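You operate a simulated robot arm through the tools that you are given. There is no shell and no other tool. Be economical: measure what you need, move in short steps, check, and stop when the job is done.

Carry out the task below with a simulated robot arm. There is one attempt and no reset: what you move stays moved.

## Task
Press out the dough in the red mould, then in the other one.
Fine: use the tamper and put it back each time; each mould goes on the tray. Set down upright: tamper.

Only the result counts: the job must be done as asked and must still hold three seconds after the hand-in. Knocking over, shifting, dropping, spilling or breaking anything else fails it.

## Robot
A 5-joint arm with a two-finger parallel gripper, fixed in place. Base frame: the origin is at the foot of the arm, x ahead of it, y to its left, z up; the work surface is at about z = 0. Lengths are in mm, angles in rad, forces in N, time in s.
With the tool pointing down near the work surface it reaches from about 260 to 680 mm from the base axis. Its first joint turns from -1.152 to 1.152 rad. The tool tilts only in the upright plane through the base axis and itself; it spins freely about its own axis. Payload 2.9 kg.
Tool frame: the origin (TCP) lies between the finger pads and is the grasp point; the fingertips stand 30 mm ahead of it; z points along the fingers, y is the line along which they close. Largest opening 110 mm; finger width 20, thickness 10; the body of the gripper, 48 by 112 mm, starts 55 mm behind the TCP.
Orientation is told as [roll, pitch, yaw] about the base's x, y, z axes, in that order, counted from this pose: with the fingers straight down and closing along the base's y, the tool's x points along the base's -x, its y along +y and its z along -z.

## Interface
- The arm moves only by the tool jog_arm. Its arguments are lists of equal length, an entry for each row: "travel": the shift along the tool's x, y, z in mm, a list of three; "angular": the turn, a rotation vector about the tool's x, y, z in rad, a list of three; "grip": the gripper command, from -1 (fully open) to 1 (shut), values between in proportion. In form: {"travel": [[tx, ty, tz], ...], "angular": [[ax, ay, az], ...], "grip": [grip, ...]}. A call has 1 to 20 rows; each row shifts and turns the commanded pose from where the row before left it, along the tool's axes as they then stand. A row lasts 0.2 s, in which the tool goes at most 50 mm and 0.15 rad; a call with a longer step from one row to the next is refused whole, and so is a gripper value outside its range. Where a pose cannot be reached the arm comes as near as it can. A force on the tool above 40 N (or 10 N above the force at the start of the call, whichever is more), or a blocked arm, ends the call early, and 0.2 s more pass. Each finger travels about 108 mm/s and halts on what it meets, pressing with about 35 N; the grip force reading is that of the motor and also rises with nothing between the fingers. The clock runs only during rows and for 0.2 s after the last one: add rows that do not move to give the fingers time. It gives the time, the measured TCP pose, the force on the tool (base axes), the opening and the grip force at its end, in the units of the frame above (readings bear some noise), with the torque about the TCP (base axes, N m) and any sound that the robot's microphone picked up.
- Cameras (640 x 400 px; columns grow to the right, rows downward): "scene" is fixed at [44.5, -460.1, 600.2]; the picture's right is [0.69, -0.73, 0.00], its down [-0.44, -0.42, -0.79] and it looks along [0.58, 0.55, -0.61] (base axes); focal length 354 px, centre (320, 200). "wrist" rides on the gripper at [72, 17, -103] in the tool frame; the picture's right is [-0.23, 0.97, 0.00], its down [-0.76, -0.18, -0.62] and it looks along [-0.61, -0.14, 0.78] (tool axes); focal length 222 px, centre (320, 200). There is no depth. A picture from a camera that has moved, and an enlarged one, comes with that camera's place and axes in the base frame and with its lens.
- snapshot(camera): a new picture of that camera. It takes no simulated time.
- enlarge(camera, box): a new picture of the part [left, top, right, bottom] of that camera's present view, enlarged. It takes no simulated time.
- close_job(): hands the job in; it is judged then, once.

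Go step by step. Nothing tells you positions but the pictures and the camera data: compare them with the known pose of the tool, close in by small moves and look again before you grip or let go. The budget is 120 turns and 84 pictures, counting those below and the enlarged ones. Unless the task says otherwise, let go and move clear before handing in, and close with one line.

The tools are called after "Emit:" by a JSON object that holds its "method" and its "body". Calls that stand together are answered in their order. jog_arm: Moves the arm, as the interface text tells. Its arguments: {"type":"object","properties":{"travel":{"type":"array"},"angular":{"type":"array"},"grip":{"type":"array"}},"required":["travel","angular","grip"]} The other tools are called the same way: snapshot (camera) takes a picture; enlarge (camera, box) takes an enlarged picture of a part of a camera's view; close_job () hands the job in.

At the start:

```text
t: 0.0
eef_pos: [410.7, -83.1, 309.9]
orientation: [0.0, 0.0, 0.0]
contact_force: [-0.3, -0.1, 0.3]
wrist_torque: [-0.01, 0.01, 0.0]
finger_gap: 110.2
gripper_force: 0.1
```

scene: 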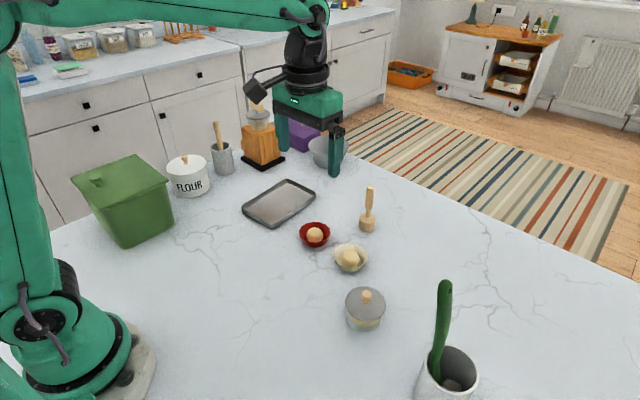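
wrist: 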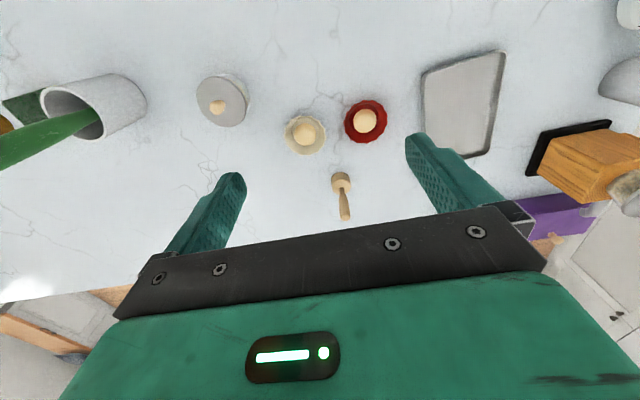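

I see the red mould around (488,-20), the cream one around (495,-126), the tamper near (611,-86) and the tray near (525,150). I'll look more closely before moving.

Emit:
{"method": "enlarge", "body": {"camera": "scene", "box": [280, 170, 420, 290]}}

Emit:
{"method": "enlarge", "body": {"camera": "wrist", "box": [270, 40, 530, 230]}}

Emit:
{"method": "enlarge", "body": {"camera": "scene", "box": [220, 150, 360, 250]}}

```text
3.33 times, centred on (350, 230) of scene
camera zoom: at [44.5, -460.1, 600.2], right [0.69, -0.73, 0.0], down [-0.44, -0.42, -0.79], along [0.58, 0.55, -0.61], focal length 1182 px, centre (220, 100)
```

zoom: 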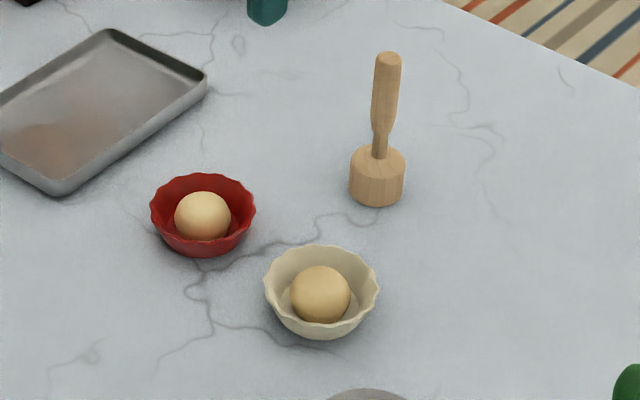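

```text
2.11 times, centred on (400, 135) of wrist
camera zoom: at [338.6, -66.7, 411.4], right [0.23, 0.97, 0.0], down [0.76, -0.18, 0.62], along [0.61, -0.14, -0.78], focal length 468 px, centre (152, 337)
```

zoom: 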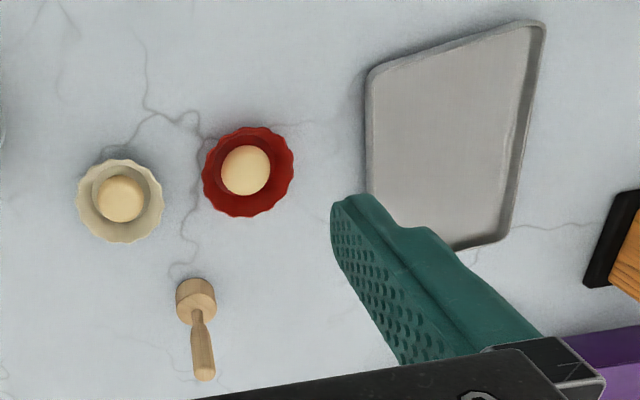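

```text
4.00 times, centred on (290, 200) of scene
camera zoom: at [44.5, -460.1, 600.2], right [0.69, -0.73, 0.0], down [-0.44, -0.42, -0.79], along [0.58, 0.55, -0.61], focal length 1418 px, centre (440, 200)
```

zoom: 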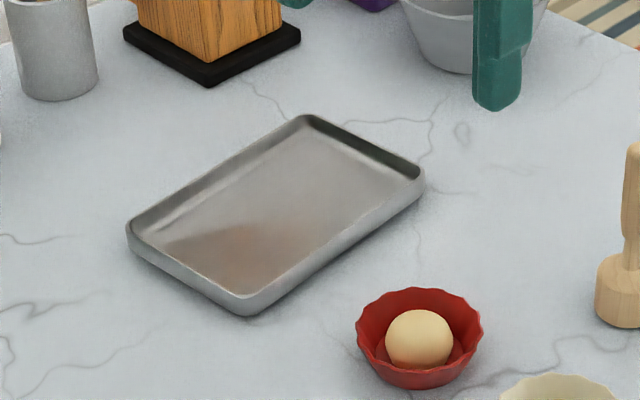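

The tamper stands upright, about 122 mm tall with an 18 mm handle, near (614,-82). I'll hover above it with fingers open and look again.

Emit:
{"method": "jog_arm", "body": {"travel": [[-40, 0, 20], [-40, 0, 20], [-40, 0, 20], [-40, 0, 20], [-40, 0, 20], [0, 0, 0]], "angular": [[0, 0, 0], [0, 0, 0], [0, 0, 0], [0, 0, 0], [0, 0, 0], [0, 0, 0]], "grip": [-1, -1, -1, -1, -1, -1]}}

Emit:
{"method": "snapshot", "body": {"camera": "wrist"}}

Emit:
{"method": "snapshot", "body": {"camera": "scene"}}

```text
t: 1.4
eef_pos: [610.9, -84.0, 209.9]
orientation: [0.001, 0.001, 0.001]
contact_force: [0.4, -0.2, -0.8]
wrist_torque: [0.01, -0.03, -0.02]
finger_gap: 110.0
gripper_force: 0.1
```

```text
78 pictures are left
camera wrist: at [538.8, -66.5, 311.9], right [0.23, 0.97, 0.0], down [0.76, -0.18, 0.62], along [0.61, -0.14, -0.78], focal length 222 px, centre (320, 200)
```

wrist: 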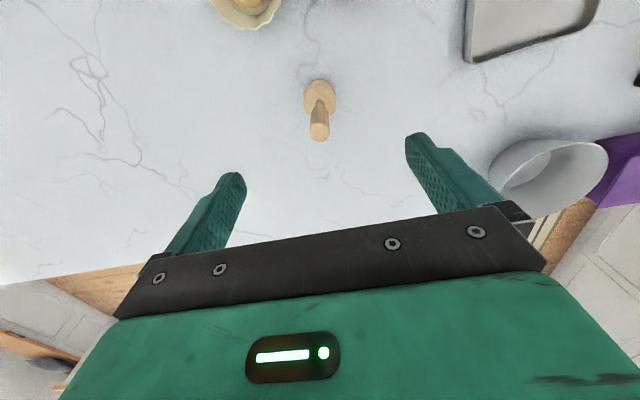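

```text
77 pictures are left
```

scene: 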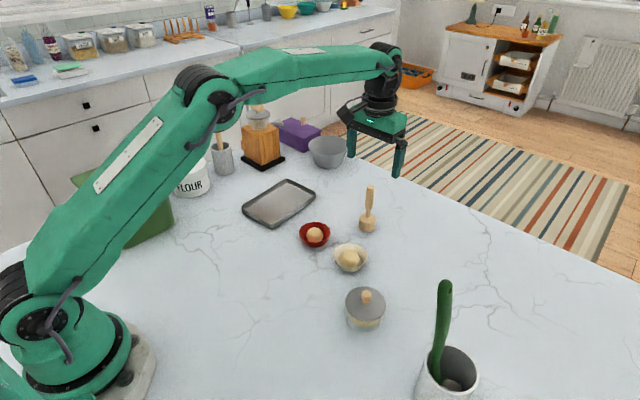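

The handle top appears close to the tool axis. I'll enlarge to refine its position and tilt.

Emit:
{"method": "enlarge", "body": {"camera": "wrist", "box": [270, 60, 370, 160]}}

```text
4.00 times, centred on (320, 110) of wrist
camera zoom: at [538.8, -66.5, 311.9], right [0.23, 0.97, 0.0], down [0.76, -0.18, 0.62], along [0.61, -0.14, -0.78], focal length 888 px, centre (320, 560)
```

zoom: 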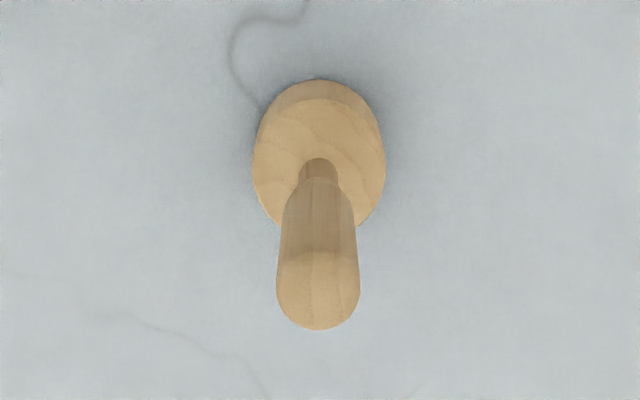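

The tamper axis is at about (612,-83). I'll descend around the handle.

Emit:
{"method": "jog_arm", "body": {"travel": [[-1, 1, 30], [0, 0, 30], [0, 0, 30], [0, 0, 30], [0, 0, 0]], "angular": [[0, 0, 0], [0, 0, 0], [0, 0, 0], [0, 0, 0], [0, 0, 0]], "grip": [-1, -1, -1, -1, -1]}}

Emit:
{"method": "snapshot", "body": {"camera": "wrist"}}

Emit:
{"method": "enlarge", "body": {"camera": "scene", "box": [320, 120, 440, 240]}}

```text
t: 2.6
eef_pos: [612.5, -83.0, 88.6]
orientation: [-0.001, -0.001, 0.001]
contact_force: [-0.3, 0.4, -0.4]
wrist_torque: [-0.02, 0.0, -0.03]
finger_gap: 110.1
gripper_force: 0.0
```

```text
75 pictures are left
camera wrist: at [539.9, -65.6, 191.8], right [0.23, 0.97, 0.0], down [0.76, -0.18, 0.62], along [0.61, -0.14, -0.78], focal length 222 px, centre (320, 200)
```

wrist: 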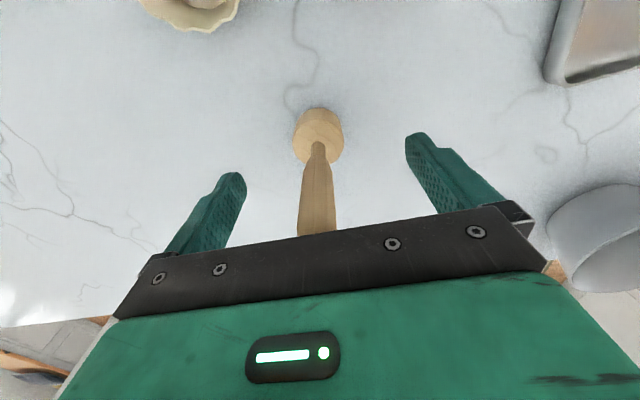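

```text
3.33 times, centred on (380, 180) of scene
camera zoom: at [44.5, -460.1, 600.2], right [0.69, -0.73, 0.0], down [-0.44, -0.42, -0.79], along [0.58, 0.55, -0.61], focal length 1182 px, centre (120, 267)
```

zoom: 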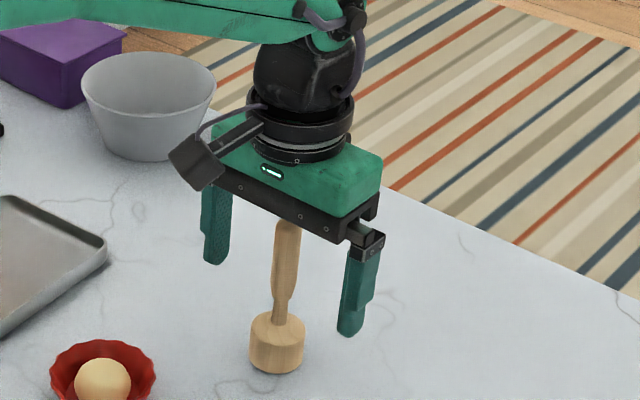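

The handle sits centrally between the fingers. Closing on it.

Emit:
{"method": "jog_arm", "body": {"travel": [[0, 0, 0], [0, 0, 0], [0, 0, 0], [0, 0, 0], [0, 0, 0]], "angular": [[0, 0, 0], [0, 0, 0], [0, 0, 0], [0, 0, 0], [0, 0, 0]], "grip": [0, 0.6, 1, 1, 1]}}

Emit:
{"method": "snapshot", "body": {"camera": "wrist"}}

```text
t: 3.8
eef_pos: [610.6, -82.1, 90.2]
orientation: [0.0, 0.002, 0.001]
contact_force: [-0.2, -0.1, -0.3]
wrist_torque: [-0.11, -0.03, -0.01]
finger_gap: 18.1
gripper_force: 35.0
```

```text
73 pictures are left
camera wrist: at [539.9, -65.6, 192.2], right [0.23, 0.97, 0.0], down [0.76, -0.18, 0.62], along [0.61, -0.14, -0.78], focal length 222 px, centre (320, 200)
```

wrist: 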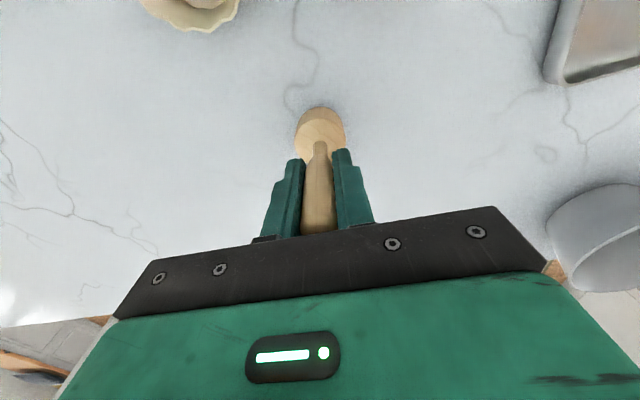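

The tamper is held with a 18 mm gap. I'll lift it straight up and take it over the red mould at about (489.5,-20).

Emit:
{"method": "jog_arm", "body": {"travel": [[0, 0, -20], [0, 0, -30], [0, 0, -40], [30, 15, 0], [30, 15, 0], [30, 16, 0], [32, 16, 0], [0, 0, 0], [0, 0, 0]], "angular": [[0, 0, 0], [0, 0, 0], [0, 0, 0], [0, 0, 0], [0, 0, 0], [0, 0, 0], [0, 0, 0], [0, 0, 0], [0, 0, 0]], "grip": [1, 1, 1, 1, 1, 1, 1, 1, 1]}}

Emit:
{"method": "snapshot", "body": {"camera": "wrist"}}

Emit:
{"method": "enlarge", "body": {"camera": "scene", "box": [240, 130, 400, 290]}}

```text
t: 5.8
eef_pos: [488.4, -20.4, 178.3]
orientation: [0.0, 0.0, 0.002]
contact_force: [0.3, -0.5, -1.2]
wrist_torque: [-0.05, 0.02, 0.01]
finger_gap: 18.2
gripper_force: 35.2
```

```text
72 pictures are left
camera wrist: at [417.3, -3.2, 281.2], right [0.23, 0.97, 0.0], down [0.76, -0.18, 0.62], along [0.61, -0.14, -0.78], focal length 222 px, centre (320, 200)
```

wrist: 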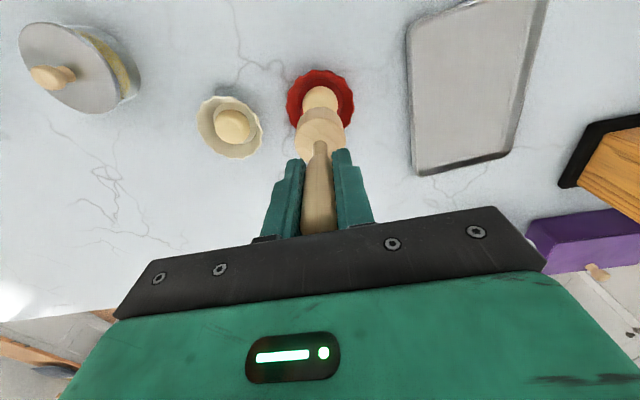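

```text
2.50 times, centred on (320, 210) of scene
camera zoom: at [44.5, -460.1, 600.2], right [0.69, -0.73, 0.0], down [-0.44, -0.42, -0.79], along [0.58, 0.55, -0.61], focal length 886 px, centre (320, 175)
```

zoom: 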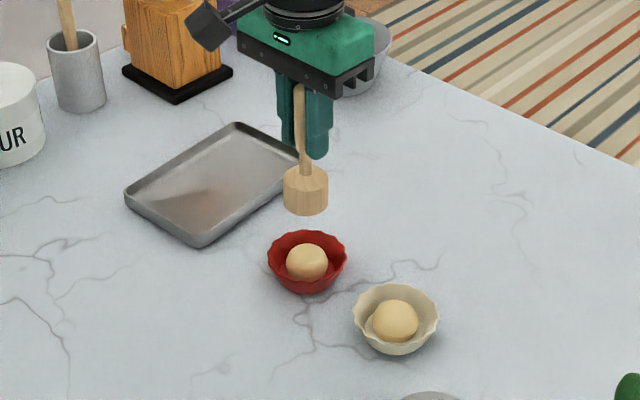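

The tool is over the red mould. I'll descend to just above the dough and check alignment.

Emit:
{"method": "jog_arm", "body": {"travel": [[0, 0, 20], [0, 0, 20], [0, 0, 0]], "angular": [[0, 0, 0], [0, 0, 0], [0, 0, 0]], "grip": [1, 1, 1]}}

Emit:
{"method": "enlarge", "body": {"camera": "wrist", "box": [250, 60, 390, 180]}}

Emit:
{"method": "enlarge", "body": {"camera": "scene", "box": [270, 170, 370, 270]}}

```text
t: 6.6
eef_pos: [489.4, -20.3, 138.6]
orientation: [-0.001, -0.001, 0.002]
contact_force: [0.8, 0.3, -1.9]
wrist_torque: [-0.04, 0.02, -0.02]
finger_gap: 18.3
gripper_force: 35.7
```

```text
3.33 times, centred on (320, 120) of wrist
camera zoom: at [417.8, -3.9, 241.1], right [0.23, 0.97, 0.0], down [0.76, -0.18, 0.62], along [0.61, -0.14, -0.78], focal length 740 px, centre (320, 467)
```

zoom: 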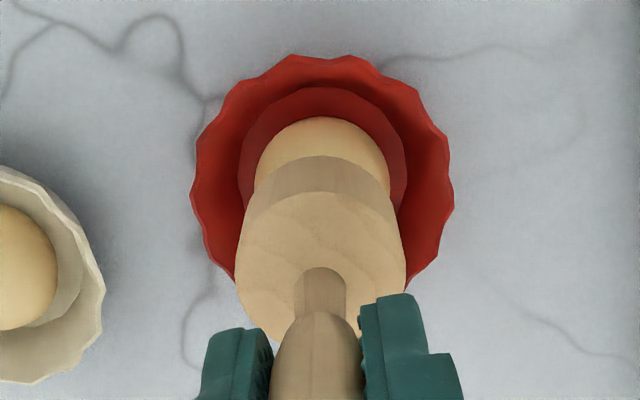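

```text
4.00 times, centred on (320, 220) of scene
camera zoom: at [44.5, -460.1, 600.2], right [0.69, -0.73, 0.0], down [-0.44, -0.42, -0.79], along [0.58, 0.55, -0.61], focal length 1418 px, centre (320, 120)
```

zoom: 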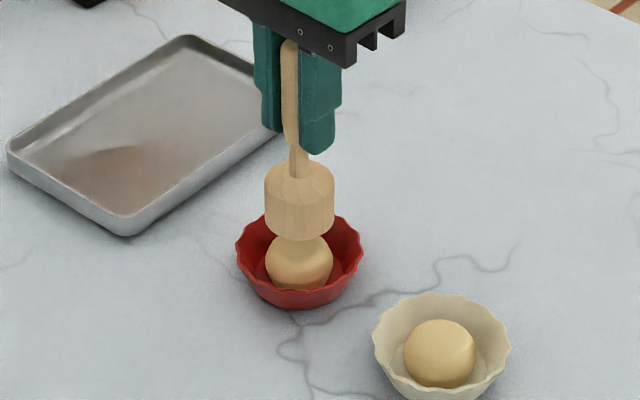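

Alignment is within a couple of millimetres. I'll nudge slightly and press down gradually, watching the force.

Emit:
{"method": "jog_arm", "body": {"travel": [[1.5, 1, 0], [0, 0, 5], [0, 0, 4], [0, 0, 3], [0, 0, 3], [0, 0, 0]], "angular": [[0, 0, 0], [0, 0, 0], [0, 0, 0], [0, 0, 0], [0, 0, 0], [0, 0, 0]], "grip": [1, 1, 1, 1, 1, 1]}}

Emit:
{"method": "enlarge", "body": {"camera": "scene", "box": [270, 170, 370, 270]}}

```text
t: 8.0
eef_pos: [488.6, -19.4, 123.7]
orientation: [-0.001, 0.0, 0.003]
contact_force: [-0.1, -0.1, -1.1]
wrist_torque: [0.0, 0.02, 0.02]
finger_gap: 18.1
gripper_force: 35.0
```

```text
4.00 times, centred on (320, 220) of scene
camera zoom: at [44.5, -460.1, 600.2], right [0.69, -0.73, 0.0], down [-0.44, -0.42, -0.79], along [0.58, 0.55, -0.61], focal length 1418 px, centre (320, 120)
```

zoom: 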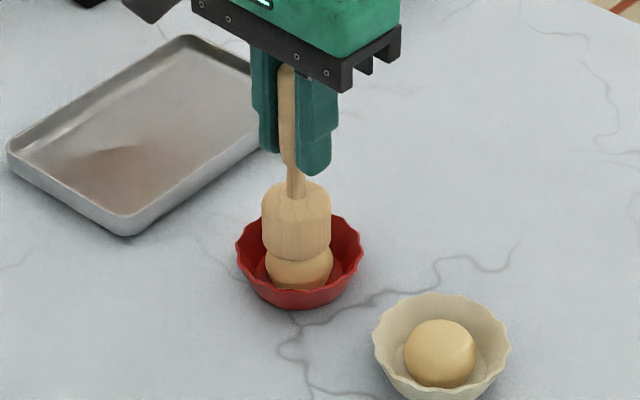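

Head bottom is at about z=34, right at the dough. Continuing down in small steps.

Emit:
{"method": "jog_arm", "body": {"travel": [[0, 0, 3], [0, 0, 3], [0, 0, 3], [0, 0, 3], [0, 0, 0]], "angular": [[0, 0, 0], [0, 0, 0], [0, 0, 0], [0, 0, 0], [0, 0, 0]], "grip": [1, 1, 1, 1, 1]}}

Emit:
{"method": "enlarge", "body": {"camera": "scene", "box": [270, 170, 370, 270]}}

```text
t: 9.2
eef_pos: [489.4, -18.9, 112.4]
orientation: [0.0, -0.003, 0.005]
contact_force: [-0.2, 1.4, 5.2]
wrist_torque: [0.34, 0.13, 0.01]
finger_gap: 18.0
gripper_force: 35.1
```

```text
4.00 times, centred on (320, 220) of scene
camera zoom: at [44.5, -460.1, 600.2], right [0.69, -0.73, 0.0], down [-0.44, -0.42, -0.79], along [0.58, 0.55, -0.61], focal length 1418 px, centre (320, 120)
```

zoom: 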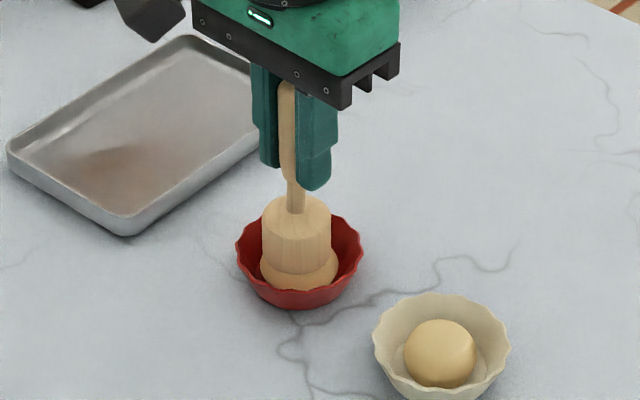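

The dough is yielding (about 6 N). I'll keep pressing.

Emit:
{"method": "jog_arm", "body": {"travel": [[0, 0, 3], [0, 0, 3], [0, 0, 2], [0, 0, 0]], "angular": [[0, 0, 0], [0, 0, 0], [0, 0, 0], [0, 0, 0]], "grip": [1, 1, 1, 1]}}

Emit:
{"method": "enlarge", "body": {"camera": "scene", "box": [270, 170, 370, 270]}}

```text
t: 10.2
eef_pos: [490.3, -20.0, 105.1]
orientation: [-0.001, -0.005, 0.002]
contact_force: [3.2, -2.6, 26.8]
wrist_torque: [-0.44, -0.37, 0.09]
finger_gap: 18.0
gripper_force: 35.3
```

```text
4.00 times, centred on (320, 220) of scene
camera zoom: at [44.4, -460.1, 600.2], right [0.69, -0.73, 0.0], down [-0.44, -0.42, -0.79], along [0.58, 0.55, -0.61], focal length 1418 px, centre (320, 120)
```

zoom: 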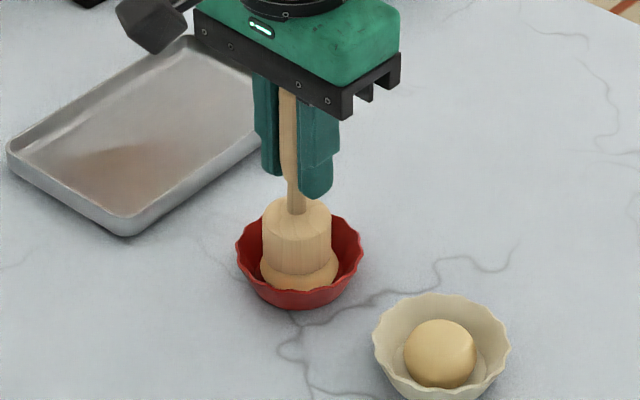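

The force has risen to 27 N and the tamper may be slipping in the grip. I'll hold to see whether the dough relaxes, and look closer.

Emit:
{"method": "jog_arm", "body": {"travel": [[0, 0, 0], [0, 0, 0], [0, 0, 0], [0, 0, 0], [0, 0, 0]], "angular": [[0, 0, 0], [0, 0, 0], [0, 0, 0], [0, 0, 0], [0, 0, 0]], "grip": [1, 1, 1, 1, 1]}}

Emit:
{"method": "enlarge", "body": {"camera": "scene", "box": [290, 180, 350, 250]}}

Emit:
{"method": "enlarge", "body": {"camera": "wrist", "box": [250, 60, 390, 180]}}

```text
t: 11.4
eef_pos: [489.0, -18.9, 104.9]
orientation: [-0.001, -0.005, 0.001]
contact_force: [3.6, 3.1, 24.0]
wrist_torque: [0.4, -0.43, -0.02]
finger_gap: 18.2
gripper_force: 34.9
```

```text
5.71 times, centred on (320, 215) of scene
camera zoom: at [44.4, -460.1, 600.2], right [0.69, -0.73, 0.0], down [-0.44, -0.42, -0.79], along [0.58, 0.55, -0.61], focal length 2026 px, centre (320, 114)
```

zoom: 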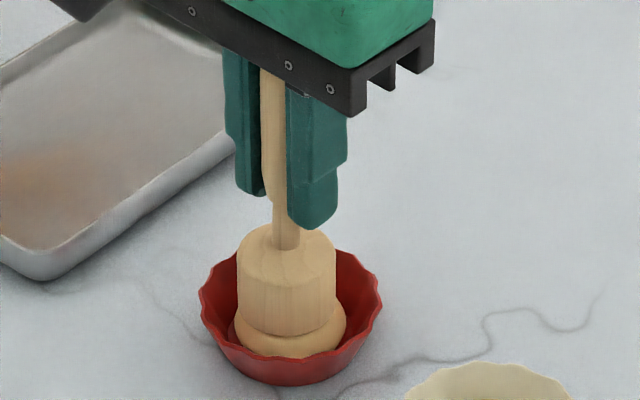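

```text
3.33 times, centred on (320, 120) of wrist
camera zoom: at [416.8, -2.6, 207.4], right [0.23, 0.97, 0.0], down [0.76, -0.18, 0.63], along [0.61, -0.14, -0.78], focal length 740 px, centre (320, 467)
```

zoom: 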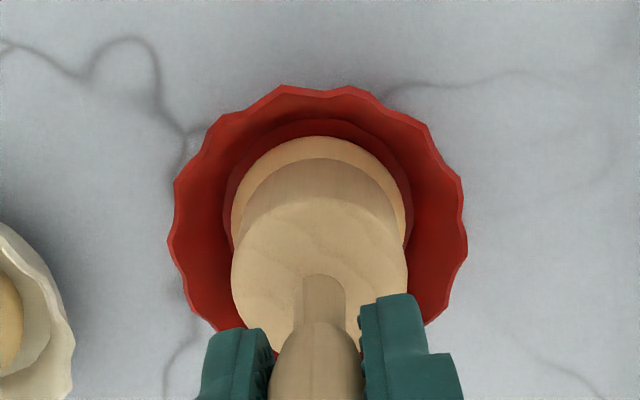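

The dough is nearly spread across the floor of the mould. I'll press a little more to check whether it still gives.

Emit:
{"method": "jog_arm", "body": {"travel": [[0, 0, 1.5], [0, 0, 1.5], [0, 0, 0]], "angular": [[0, 0, 0], [0, 0, 0], [0, 0, 0]], "grip": [1, 1, 1]}}

Emit:
{"method": "enlarge", "body": {"camera": "scene", "box": [290, 180, 350, 250]}}

Emit:
{"method": "enlarge", "body": {"camera": "wrist", "box": [250, 60, 390, 180]}}

```text
t: 12.2
eef_pos: [489.2, -18.9, 101.9]
orientation: [0.0, -0.002, 0.001]
contact_force: [-0.3, -0.8, 29.7]
wrist_torque: [-0.41, 0.01, 0.05]
finger_gap: 17.9
gripper_force: 35.0
```

```text
5.71 times, centred on (320, 215) of scene
camera zoom: at [44.3, -460.1, 600.3], right [0.69, -0.73, 0.0], down [-0.44, -0.42, -0.79], along [0.58, 0.55, -0.61], focal length 2026 px, centre (320, 114)
```

zoom: 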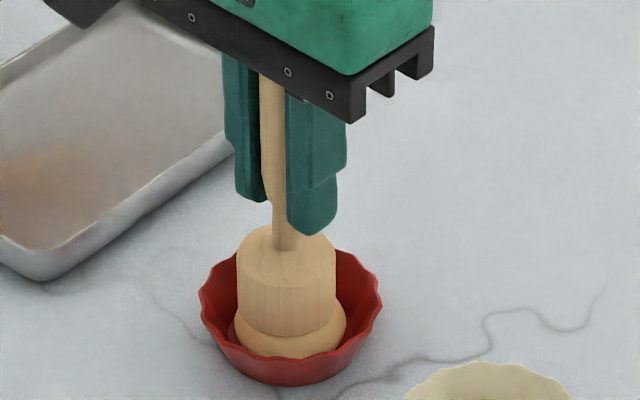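

```text
3.33 times, centred on (320, 120) of wrist
camera zoom: at [416.4, -2.6, 204.8], right [0.23, 0.97, 0.0], down [0.76, -0.18, 0.63], along [0.61, -0.14, -0.78], focal length 740 px, centre (320, 467)
```

zoom: 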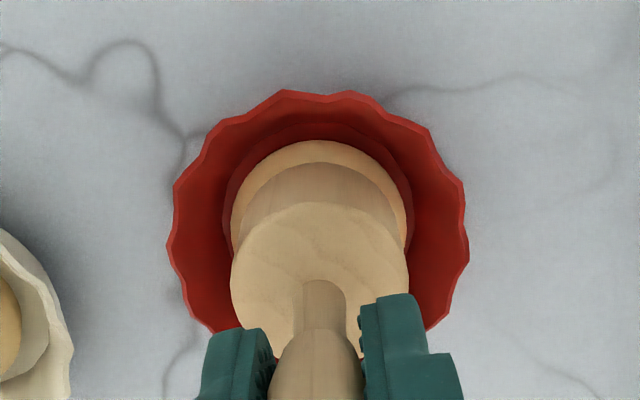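

The tamper is now slipping rather than sinking, so the dough may be at its limit. I'll lift and look at the dough.

Emit:
{"method": "jog_arm", "body": {"travel": [[0, 0, -5], [0, 0, -25], [0, 0, -40], [0, 0, 0]], "angular": [[0, 0, 0], [0, 0, 0], [0, 0, 0], [0, 0, 0]], "grip": [1, 1, 1, 1]}}

Emit:
{"method": "enlarge", "body": {"camera": "scene", "box": [290, 180, 350, 250]}}

Emit:
{"method": "enlarge", "body": {"camera": "wrist", "box": [250, 60, 390, 180]}}

```text
t: 13.2
eef_pos: [489.0, -18.6, 170.4]
orientation: [0.001, 0.003, 0.003]
contact_force: [-0.3, -0.2, -1.0]
wrist_torque: [-0.03, -0.01, 0.0]
finger_gap: 18.4
gripper_force: 34.8
```

```text
5.71 times, centred on (320, 215) of scene
camera zoom: at [44.5, -460.1, 600.2], right [0.69, -0.73, 0.0], down [-0.44, -0.42, -0.79], along [0.58, 0.55, -0.61], focal length 2026 px, centre (320, 114)
```

zoom: 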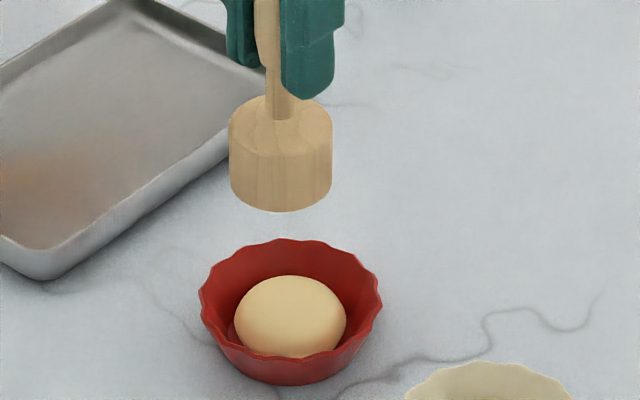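

```text
3.33 times, centred on (320, 120) of wrist
camera zoom: at [415.6, -2.0, 272.7], right [0.23, 0.97, 0.0], down [0.76, -0.18, 0.62], along [0.61, -0.14, -0.78], focal length 740 px, centre (320, 467)
```

zoom: 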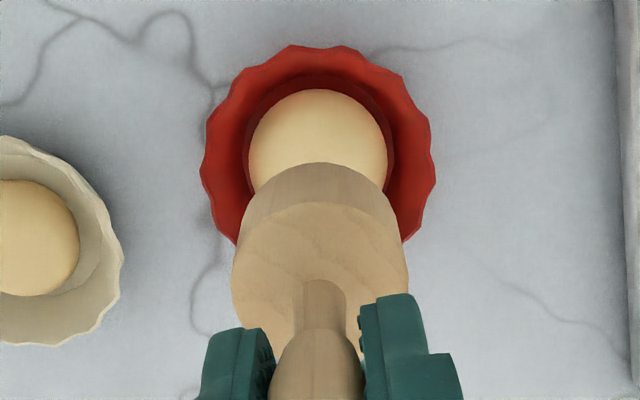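

The dough has flattened but is still domed, so it needs more force than the friction grip provides. I'll press again, letting the fingers slide down to bear on the tamper's head.

Emit:
{"method": "jog_arm", "body": {"travel": [[0, 0, 40], [0, 0, 23], [0, 0, 4], [0, 0, 2], [0, 0, 2], [0, 0, 2], [0, 0, 2], [0, 0, 0]], "angular": [[0, 0, 0], [0, 0, 0], [0, 0, 0], [0, 0, 0], [0, 0, 0], [0, 0, 0], [0, 0, 0], [0, 0, 0]], "grip": [1, 1, 1, 1, 1, 1, 1, 1]}}

Emit:
{"method": "enlarge", "body": {"camera": "scene", "box": [290, 180, 350, 250]}}

```text
t: 15.0
eef_pos: [487.3, -19.4, 98.0]
orientation: [0.0, -0.006, 0.001]
contact_force: [-6.5, -1.9, 25.7]
wrist_torque: [-0.48, 0.5, 0.04]
finger_gap: 18.1
gripper_force: 34.8
```

```text
5.71 times, centred on (320, 215) of scene
camera zoom: at [44.4, -460.1, 600.2], right [0.69, -0.73, 0.0], down [-0.44, -0.42, -0.79], along [0.58, 0.55, -0.61], focal length 2026 px, centre (320, 114)
```

zoom: 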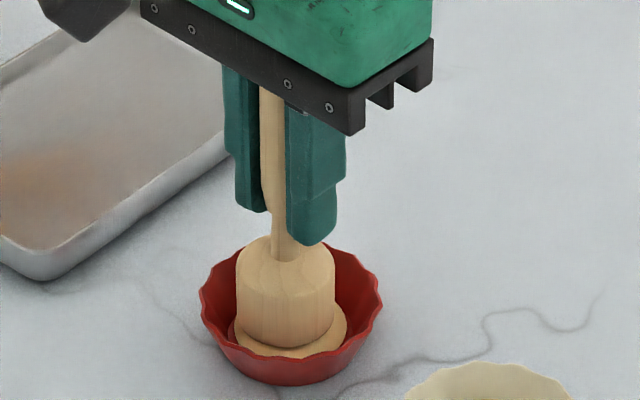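

This second stroke sank it further. I'll lift slightly and do another stroke.

Emit:
{"method": "jog_arm", "body": {"travel": [[0, 0, -20], [0, 0, 0], [0, 0, 14], [0, 0, 4], [0, 0, 2], [0, 0, 2], [0, 0, 0]], "angular": [[0, 0, 0], [0, 0, 0], [0, 0, 0], [0, 0, 0], [0, 0, 0], [0, 0, 0], [0, 0, 0]], "grip": [1, 1, 1, 1, 1, 1, 1]}}

Emit:
{"method": "enlarge", "body": {"camera": "scene", "box": [290, 180, 350, 250]}}

```text
t: 16.6
eef_pos: [487.8, -19.3, 94.1]
orientation: [0.001, -0.001, 0.003]
contact_force: [-0.3, 1.4, 0.7]
wrist_torque: [0.08, -0.04, 0.02]
finger_gap: 18.0
gripper_force: 35.4
```

```text
5.71 times, centred on (320, 215) of scene
camera zoom: at [44.5, -460.1, 600.2], right [0.69, -0.73, 0.0], down [-0.44, -0.42, -0.79], along [0.58, 0.55, -0.61], focal length 2026 px, centre (320, 114)
```

zoom: 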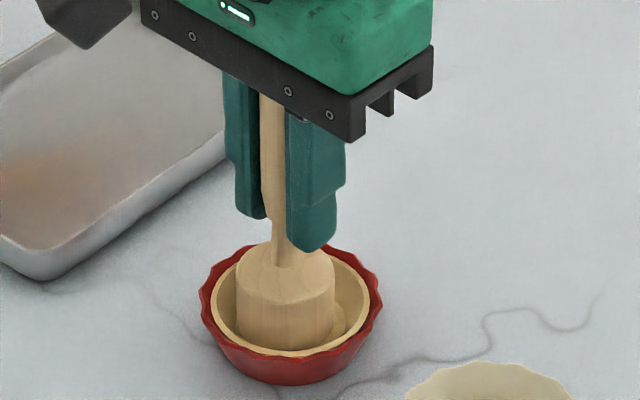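

The dough has been pressed out into a lining shell on the third stroke. I'll lift clear and check it.

Emit:
{"method": "jog_arm", "body": {"travel": [[0, 0, -10], [0, 0, -40], [0, 0, -40], [0, 0, 0]], "angular": [[0, 0, 0], [0, 0, 0], [0, 0, 0], [0, 0, 0]], "grip": [1, 1, 1, 1]}}

Emit:
{"method": "enlarge", "body": {"camera": "scene", "box": [280, 150, 380, 250]}}

Emit:
{"method": "snapshot", "body": {"camera": "wrist"}}

```text
t: 17.6
eef_pos: [486.9, -20.5, 183.0]
orientation: [-0.002, 0.0, 0.002]
contact_force: [-0.2, -0.3, -0.2]
wrist_torque: [-0.02, 0.01, 0.02]
finger_gap: 17.9
gripper_force: 35.0
```

```text
4.00 times, centred on (330, 200) of scene
camera zoom: at [44.5, -460.1, 600.2], right [0.69, -0.73, 0.0], down [-0.44, -0.42, -0.79], along [0.58, 0.55, -0.61], focal length 1418 px, centre (280, 200)
```

zoom: 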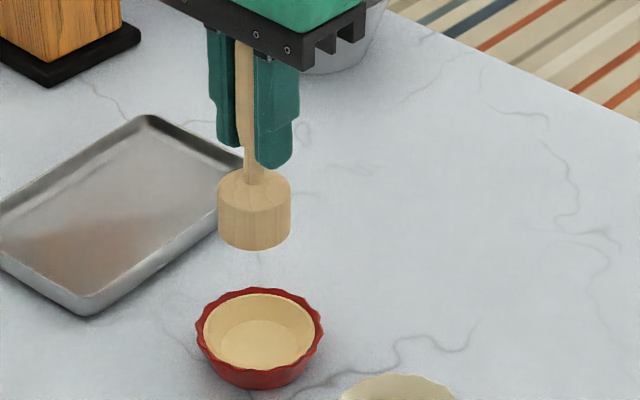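

```text
56 pictures are left
camera wrist: at [416.0, -3.3, 286.5], right [0.23, 0.97, 0.0], down [0.76, -0.18, 0.62], along [0.61, -0.14, -0.78], focal length 222 px, centre (320, 200)
```

wrist: 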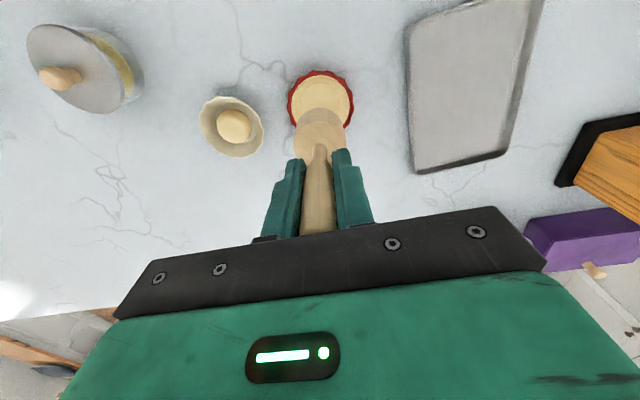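

The red mould is fully lined. Now I'll carry the tamper back to its spot at (612,-82) and lower it gently.

Emit:
{"method": "jog_arm", "body": {"travel": [[-30, -15, 0], [-31, -16, 0], [-31, -16, 0], [-31.5, -16, 0], [0, 0, 40], [0, 0, 30], [0, 0, 15], [0, 0, 0]], "angular": [[0, 0, 0], [0, 0, 0], [0, 0, 0], [0, 0, 0], [0, 0, 0], [0, 0, 0], [0, 0, 0], [0, 0, 0]], "grip": [1, 1, 1, 1, 1, 1, 1, 1]}}

Emit:
{"method": "enlarge", "body": {"camera": "scene", "box": [310, 150, 420, 250]}}

```text
t: 19.4
eef_pos: [611.8, -80.7, 98.6]
orientation: [0.0, 0.0, 0.0]
contact_force: [-0.1, -0.3, -1.5]
wrist_torque: [0.02, -0.02, -0.02]
finger_gap: 18.1
gripper_force: 34.8
```

```text
4.00 times, centred on (365, 200) of scene
camera zoom: at [44.6, -460.1, 600.2], right [0.69, -0.73, 0.0], down [-0.44, -0.42, -0.79], along [0.58, 0.55, -0.61], focal length 1418 px, centre (140, 200)
```

zoom: 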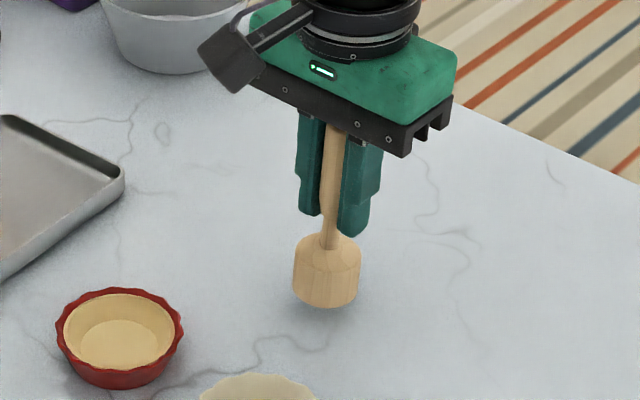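

About 15 mm remains to the table. I'll lower in shrinking steps.

Emit:
{"method": "jog_arm", "body": {"travel": [[0, 0, 8], [0, 0, 3], [0, 0, 1], [0, 0, 1], [0, 0, 0]], "angular": [[0, 0, 0], [0, 0, 0], [0, 0, 0], [0, 0, 0], [0, 0, 0]], "grip": [1, 1, 1, 1, 1]}}

Emit:
{"method": "enlarge", "body": {"camera": "scene", "box": [310, 150, 420, 250]}}

```text
t: 20.6
eef_pos: [611.7, -81.3, 85.9]
orientation: [-0.001, -0.001, 0.003]
contact_force: [0.1, 0.1, -1.6]
wrist_torque: [-0.01, -0.02, 0.0]
finger_gap: 18.4
gripper_force: 35.4
```

```text
4.00 times, centred on (365, 200) of scene
camera zoom: at [44.6, -460.1, 600.2], right [0.69, -0.73, 0.0], down [-0.44, -0.42, -0.79], along [0.58, 0.55, -0.61], focal length 1418 px, centre (140, 200)
```

zoom: 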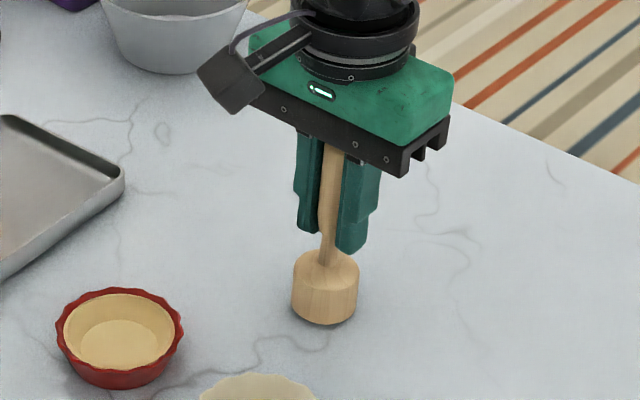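

Nearly down; a few more 1 mm steps until I feel the table.

Emit:
{"method": "jog_arm", "body": {"travel": [[0, 0, 1], [0, 0, 1], [0, 0, 0]], "angular": [[0, 0, 0], [0, 0, 0], [0, 0, 0]], "grip": [1, 1, 1]}}

```text
t: 21.4
eef_pos: [611.8, -82.6, 84.0]
orientation: [0.0, 0.0, 0.003]
contact_force: [-0.1, -0.1, -1.1]
wrist_torque: [-0.02, 0.01, 0.03]
finger_gap: 17.9
gripper_force: 35.2
```

Emit:
{"method": "jog_arm", "body": {"travel": [[0, 0, 1], [0, 0, 1], [0, 0, 0]], "angular": [[0, 0, 0], [0, 0, 0], [0, 0, 0]], "grip": [1, 1, 1]}}

Emit:
{"method": "enlarge", "body": {"camera": "scene", "box": [335, 200, 395, 240]}}

```text
t: 22.2
eef_pos: [611.3, -82.5, 84.2]
orientation: [0.001, -0.003, 0.001]
contact_force: [-5.6, 1.0, 14.5]
wrist_torque: [0.12, 0.27, 0.01]
finger_gap: 17.9
gripper_force: 34.8
```

```text
10.00 times, centred on (365, 220) of scene
camera zoom: at [44.4, -460.1, 600.2], right [0.69, -0.73, 0.0], down [-0.44, -0.42, -0.79], along [0.58, 0.55, -0.61], focal length 3545 px, centre (-130, 0)
```

zoom: 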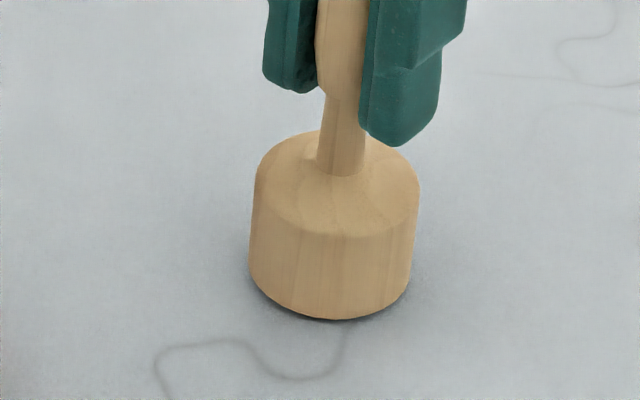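

Contact with the table (14 N). I'll ease off 1 mm, open, and rise straight up.

Emit:
{"method": "jog_arm", "body": {"travel": [[0, 0, -1], [0, 0, 0], [0, 0, 0], [0, 0, 0], [0, 0, 0], [0, 0, -40], [0, 0, -45], [0, 0, 0]], "angular": [[0, 0, 0], [0, 0, 0], [0, 0, 0], [0, 0, 0], [0, 0, 0], [0, 0, 0], [0, 0, 0], [0, 0, 0]], "grip": [1, 0.3, -0.4, -1, -1, -1, -1, -1]}}

Emit:
{"method": "snapshot", "body": {"camera": "wrist"}}

Emit:
{"method": "enlarge", "body": {"camera": "scene", "box": [280, 170, 420, 290]}}

```text
t: 24.0
eef_pos: [610.6, -82.3, 167.6]
orientation: [0.001, 0.0, 0.002]
contact_force: [0.2, -0.6, -0.5]
wrist_torque: [0.04, 0.04, 0.03]
finger_gap: 110.1
gripper_force: 0.1
```

```text
52 pictures are left
camera wrist: at [539.9, -65.5, 270.5], right [0.23, 0.97, 0.0], down [0.76, -0.18, 0.62], along [0.61, -0.14, -0.78], focal length 222 px, centre (320, 200)
```

wrist: 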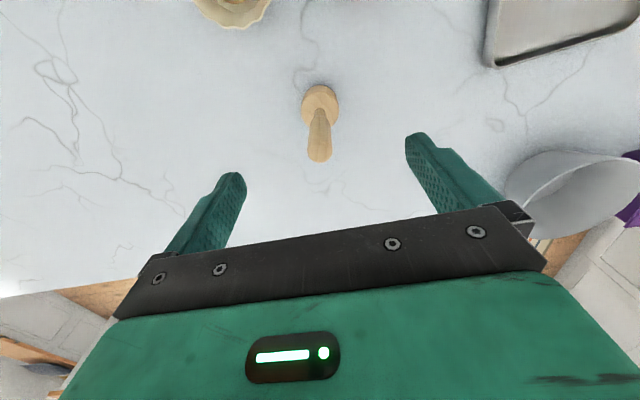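

```text
3.33 times, centred on (350, 230) of scene
camera zoom: at [44.5, -460.1, 600.2], right [0.69, -0.73, 0.0], down [-0.44, -0.42, -0.79], along [0.58, 0.55, -0.61], focal length 1182 px, centre (220, 100)
```

zoom: 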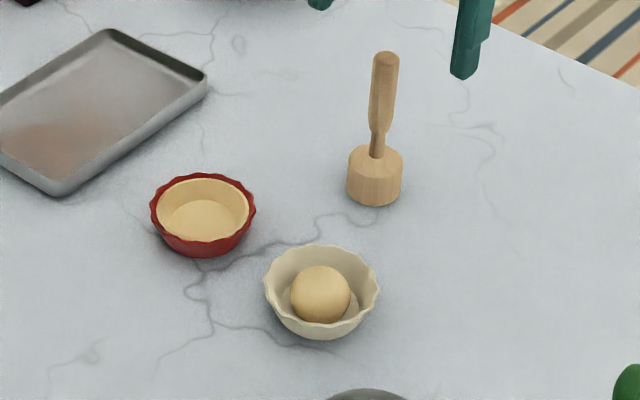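

The tamper is back upright in its place and the red mould is lined. Next I'll go above the red mould with the fingers partly open (about 95 mm) so as not to touch the cream one.

Emit:
{"method": "jog_arm", "body": {"travel": [[0, 0, -10], [30, 15, 0], [31, 16, 0], [31, 16, 0], [31, 16, 0], [0, 0, 30], [0, 0, 30], [0, 0, 0]], "angular": [[0, 0, 0], [0, 0, 0], [0, 0, 0], [0, 0, 0], [0, 0, 0], [0, 0, 0], [0, 0, 0], [0, 0, 0]], "grip": [-1, -1, -0.7, -0.7, -0.7, -0.7, -0.7, -0.7]}}

Emit:
{"method": "snapshot", "body": {"camera": "wrist"}}

Emit:
{"method": "enlarge", "body": {"camera": "scene", "box": [250, 150, 370, 270]}}

```text
t: 25.8
eef_pos: [489.5, -18.8, 116.7]
orientation: [-0.001, 0.001, 0.001]
contact_force: [-0.4, 0.0, -0.5]
wrist_torque: [0.02, -0.04, -0.01]
finger_gap: 93.4
gripper_force: 0.1
```

```text
50 pictures are left
camera wrist: at [416.9, -2.1, 219.3], right [0.23, 0.97, 0.0], down [0.76, -0.18, 0.62], along [0.61, -0.14, -0.78], focal length 222 px, centre (320, 200)
```

wrist: 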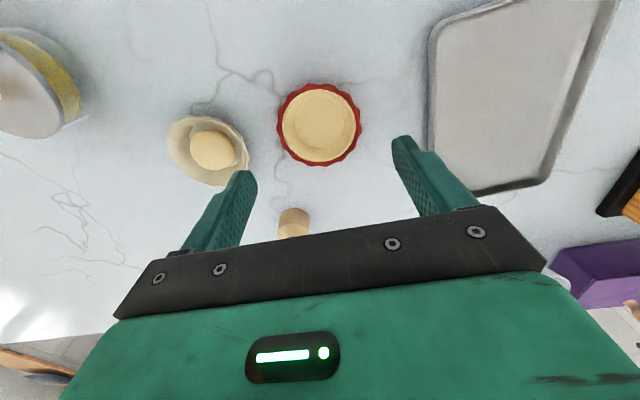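

```text
3.33 times, centred on (310, 210) of scene
camera zoom: at [44.5, -460.1, 600.2], right [0.69, -0.73, 0.0], down [-0.44, -0.42, -0.79], along [0.58, 0.55, -0.61], focal length 1182 px, centre (353, 167)
```

zoom: 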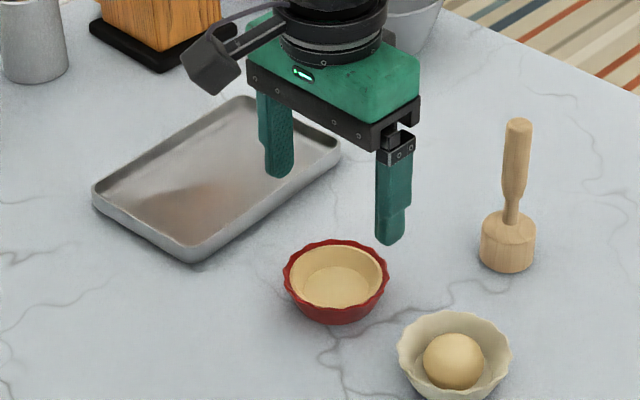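

The mould centre from the wrist view is about (486,-18). I'll shift, descend until the fingertips are just above the rim, and look.

Emit:
{"method": "jog_arm", "body": {"travel": [[2.5, 1, 25], [0, 0, 25], [0, 0, 0]], "angular": [[0, 0, 0], [0, 0, 0], [0, 0, 0]], "grip": [-0.7, -0.7, -0.7]}}

Emit:
{"method": "snapshot", "body": {"camera": "wrist"}}

Emit:
{"method": "enlarge", "body": {"camera": "scene", "box": [270, 170, 390, 290]}}

```text
t: 26.6
eef_pos: [486.7, -18.4, 67.0]
orientation: [-0.001, 0.0, 0.001]
contact_force: [-0.9, 0.6, 0.0]
wrist_torque: [0.01, 0.01, -0.01]
finger_gap: 93.4
gripper_force: 0.1
```

```text
48 pictures are left
camera wrist: at [414.4, -1.3, 169.3], right [0.23, 0.97, 0.0], down [0.76, -0.18, 0.62], along [0.61, -0.14, -0.78], focal length 222 px, centre (320, 200)
```

wrist: 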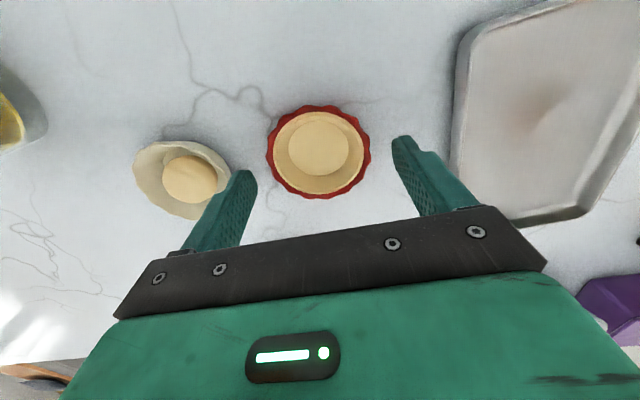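

```text
3.33 times, centred on (330, 230) of scene
camera zoom: at [44.5, -460.1, 600.2], right [0.69, -0.73, 0.0], down [-0.44, -0.42, -0.79], along [0.58, 0.55, -0.61], focal length 1182 px, centre (287, 100)
```

zoom: 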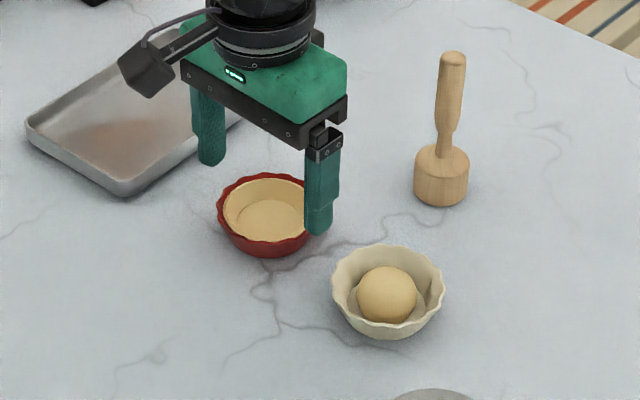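

Well aligned (about 2 mm off). I'll correct, descend so the tips are at ~13 mm, and close.

Emit:
{"method": "jog_arm", "body": {"travel": [[1.5, 1, 12], [0, 0, 12], [0, 0, 0], [0, 0, 0], [0, 0, 0], [0, 0, 0]], "angular": [[0, 0, 0], [0, 0, 0], [0, 0, 0], [0, 0, 0], [0, 0, 0], [0, 0, 0]], "grip": [-0.7, -0.7, -0.7, -0.45, -0.3, -0.3]}}

Emit:
{"method": "snapshot", "body": {"camera": "wrist"}}

Emit:
{"method": "enlarge", "body": {"camera": "scene", "box": [270, 170, 390, 290]}}

```text
t: 28.0
eef_pos: [485.1, -16.8, 42.8]
orientation: [-0.002, 0.0, 0.001]
contact_force: [0.2, -0.3, 0.2]
wrist_torque: [0.01, -0.01, 0.01]
finger_gap: 75.1
gripper_force: 34.9
```

```text
46 pictures are left
camera wrist: at [412.8, -0.4, 145.9], right [0.23, 0.97, 0.0], down [0.76, -0.18, 0.62], along [0.61, -0.14, -0.78], focal length 222 px, centre (320, 200)
```

wrist: 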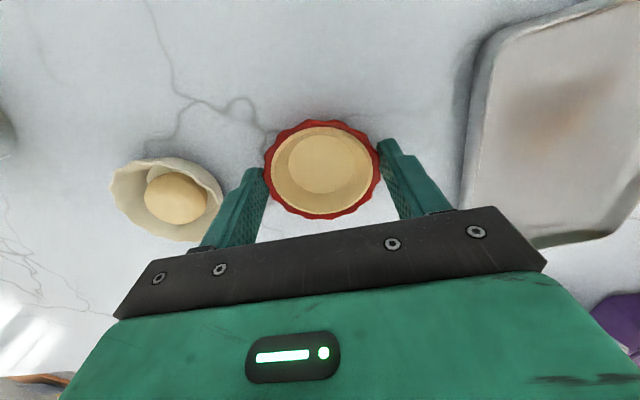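

```text
3.33 times, centred on (330, 230) of scene
camera zoom: at [44.6, -460.1, 600.2], right [0.69, -0.73, 0.0], down [-0.44, -0.42, -0.79], along [0.58, 0.55, -0.61], focal length 1182 px, centre (287, 100)
```

zoom: 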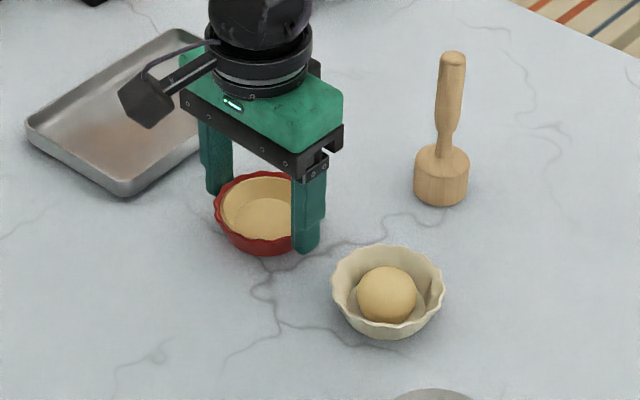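

Held with a 75 mm gap. I'll lift and carry it toward the far half of the tray, then check.

Emit:
{"method": "jog_arm", "body": {"travel": [[0, 0, -10], [0, 0, -20], [0, 0, -30], [-20, 40, 0], [-20, 42, 0], [-20, 42, 0], [-22, 42, 0], [0, 0, 0]], "angular": [[0, 0, 0], [0, 0, 0], [0, 0, 0], [0, 0, 0], [0, 0, 0], [0, 0, 0], [0, 0, 0], [0, 0, 0]], "grip": [0, 0, 0, 0, 0, 0, 0, 0]}}

Emit:
{"method": "snapshot", "body": {"camera": "wrist"}}

Emit:
{"method": "enlarge", "body": {"camera": "scene", "box": [220, 130, 360, 250]}}

```text
t: 29.8
eef_pos: [566.8, 149.8, 103.0]
orientation: [0.0, 0.002, 0.001]
contact_force: [0.3, 0.3, 0.0]
wrist_torque: [0.01, -0.01, 0.01]
finger_gap: 55.0
gripper_force: 0.0
```

```text
44 pictures are left
camera wrist: at [495.3, 166.2, 205.9], right [0.23, 0.97, 0.0], down [0.76, -0.18, 0.62], along [0.61, -0.14, -0.78], focal length 222 px, centre (320, 200)
```

wrist: 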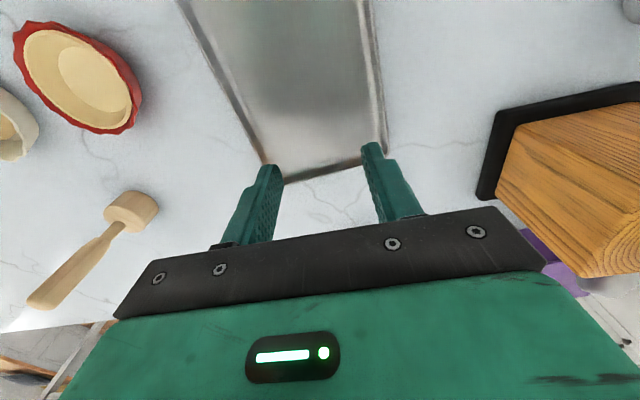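

```text
3.33 times, centred on (290, 190) of scene
camera zoom: at [44.6, -460.1, 600.2], right [0.69, -0.73, 0.0], down [-0.44, -0.42, -0.79], along [0.58, 0.55, -0.61], focal length 1182 px, centre (420, 233)
```

zoom: 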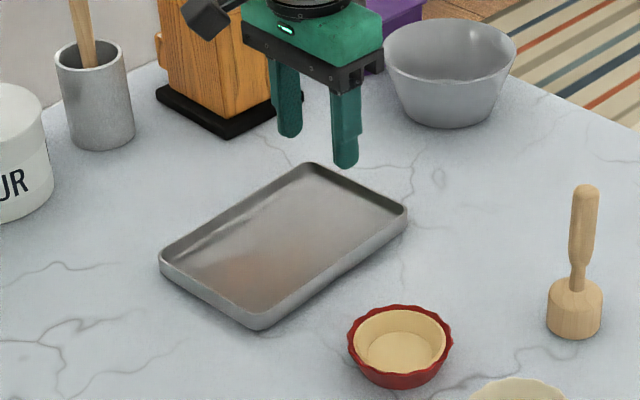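

The mould slipped out of the grip and stayed upright on the table at about its old place. I'll return above it, re-measure and take a deeper grip with a slower lift.

Emit:
{"method": "jog_arm", "body": {"travel": [[20, -40, 0], [20, -42, 0], [20, -42, 0], [22, -42, 0], [0, 0, 20], [0, 0, 0]], "angular": [[0, 0, 0], [0, 0, 0], [0, 0, 0], [0, 0, 0], [0, 0, 0], [0, 0, 0]], "grip": [-0.7, -0.7, -0.7, -0.7, -0.7, -0.7]}}

Emit:
{"method": "enlarge", "body": {"camera": "wrist", "box": [180, 70, 460, 250]}}

Emit:
{"method": "enlarge", "body": {"camera": "scene", "box": [270, 190, 370, 270]}}

```text
t: 31.2
eef_pos: [483.6, -16.7, 84.1]
orientation: [-0.001, 0.0, 0.002]
contact_force: [-0.3, 0.3, 0.2]
wrist_torque: [0.0, 0.02, 0.01]
finger_gap: 93.4
gripper_force: 0.0
```

```text
2.22 times, centred on (320, 160) of wrist
camera zoom: at [411.9, -0.8, 185.9], right [0.23, 0.97, 0.0], down [0.76, -0.18, 0.62], along [0.61, -0.14, -0.78], focal length 494 px, centre (320, 289)
```

zoom: 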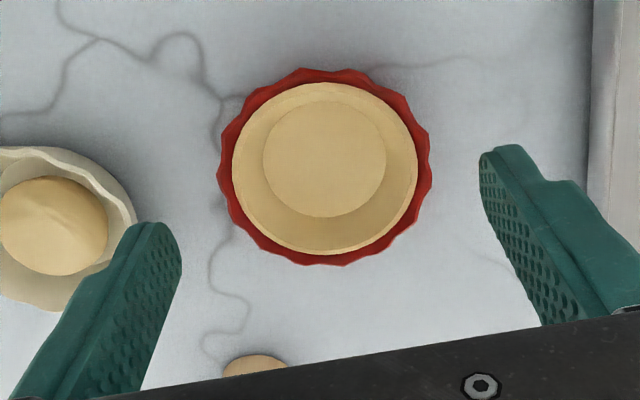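

```text
5.00 times, centred on (320, 230) of scene
camera zoom: at [44.5, -460.1, 600.2], right [0.69, -0.73, 0.0], down [-0.44, -0.42, -0.79], along [0.58, 0.55, -0.61], focal length 1772 px, centre (320, 50)
```

zoom: 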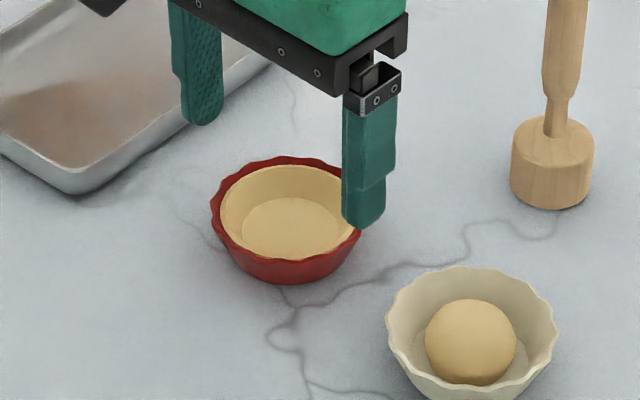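

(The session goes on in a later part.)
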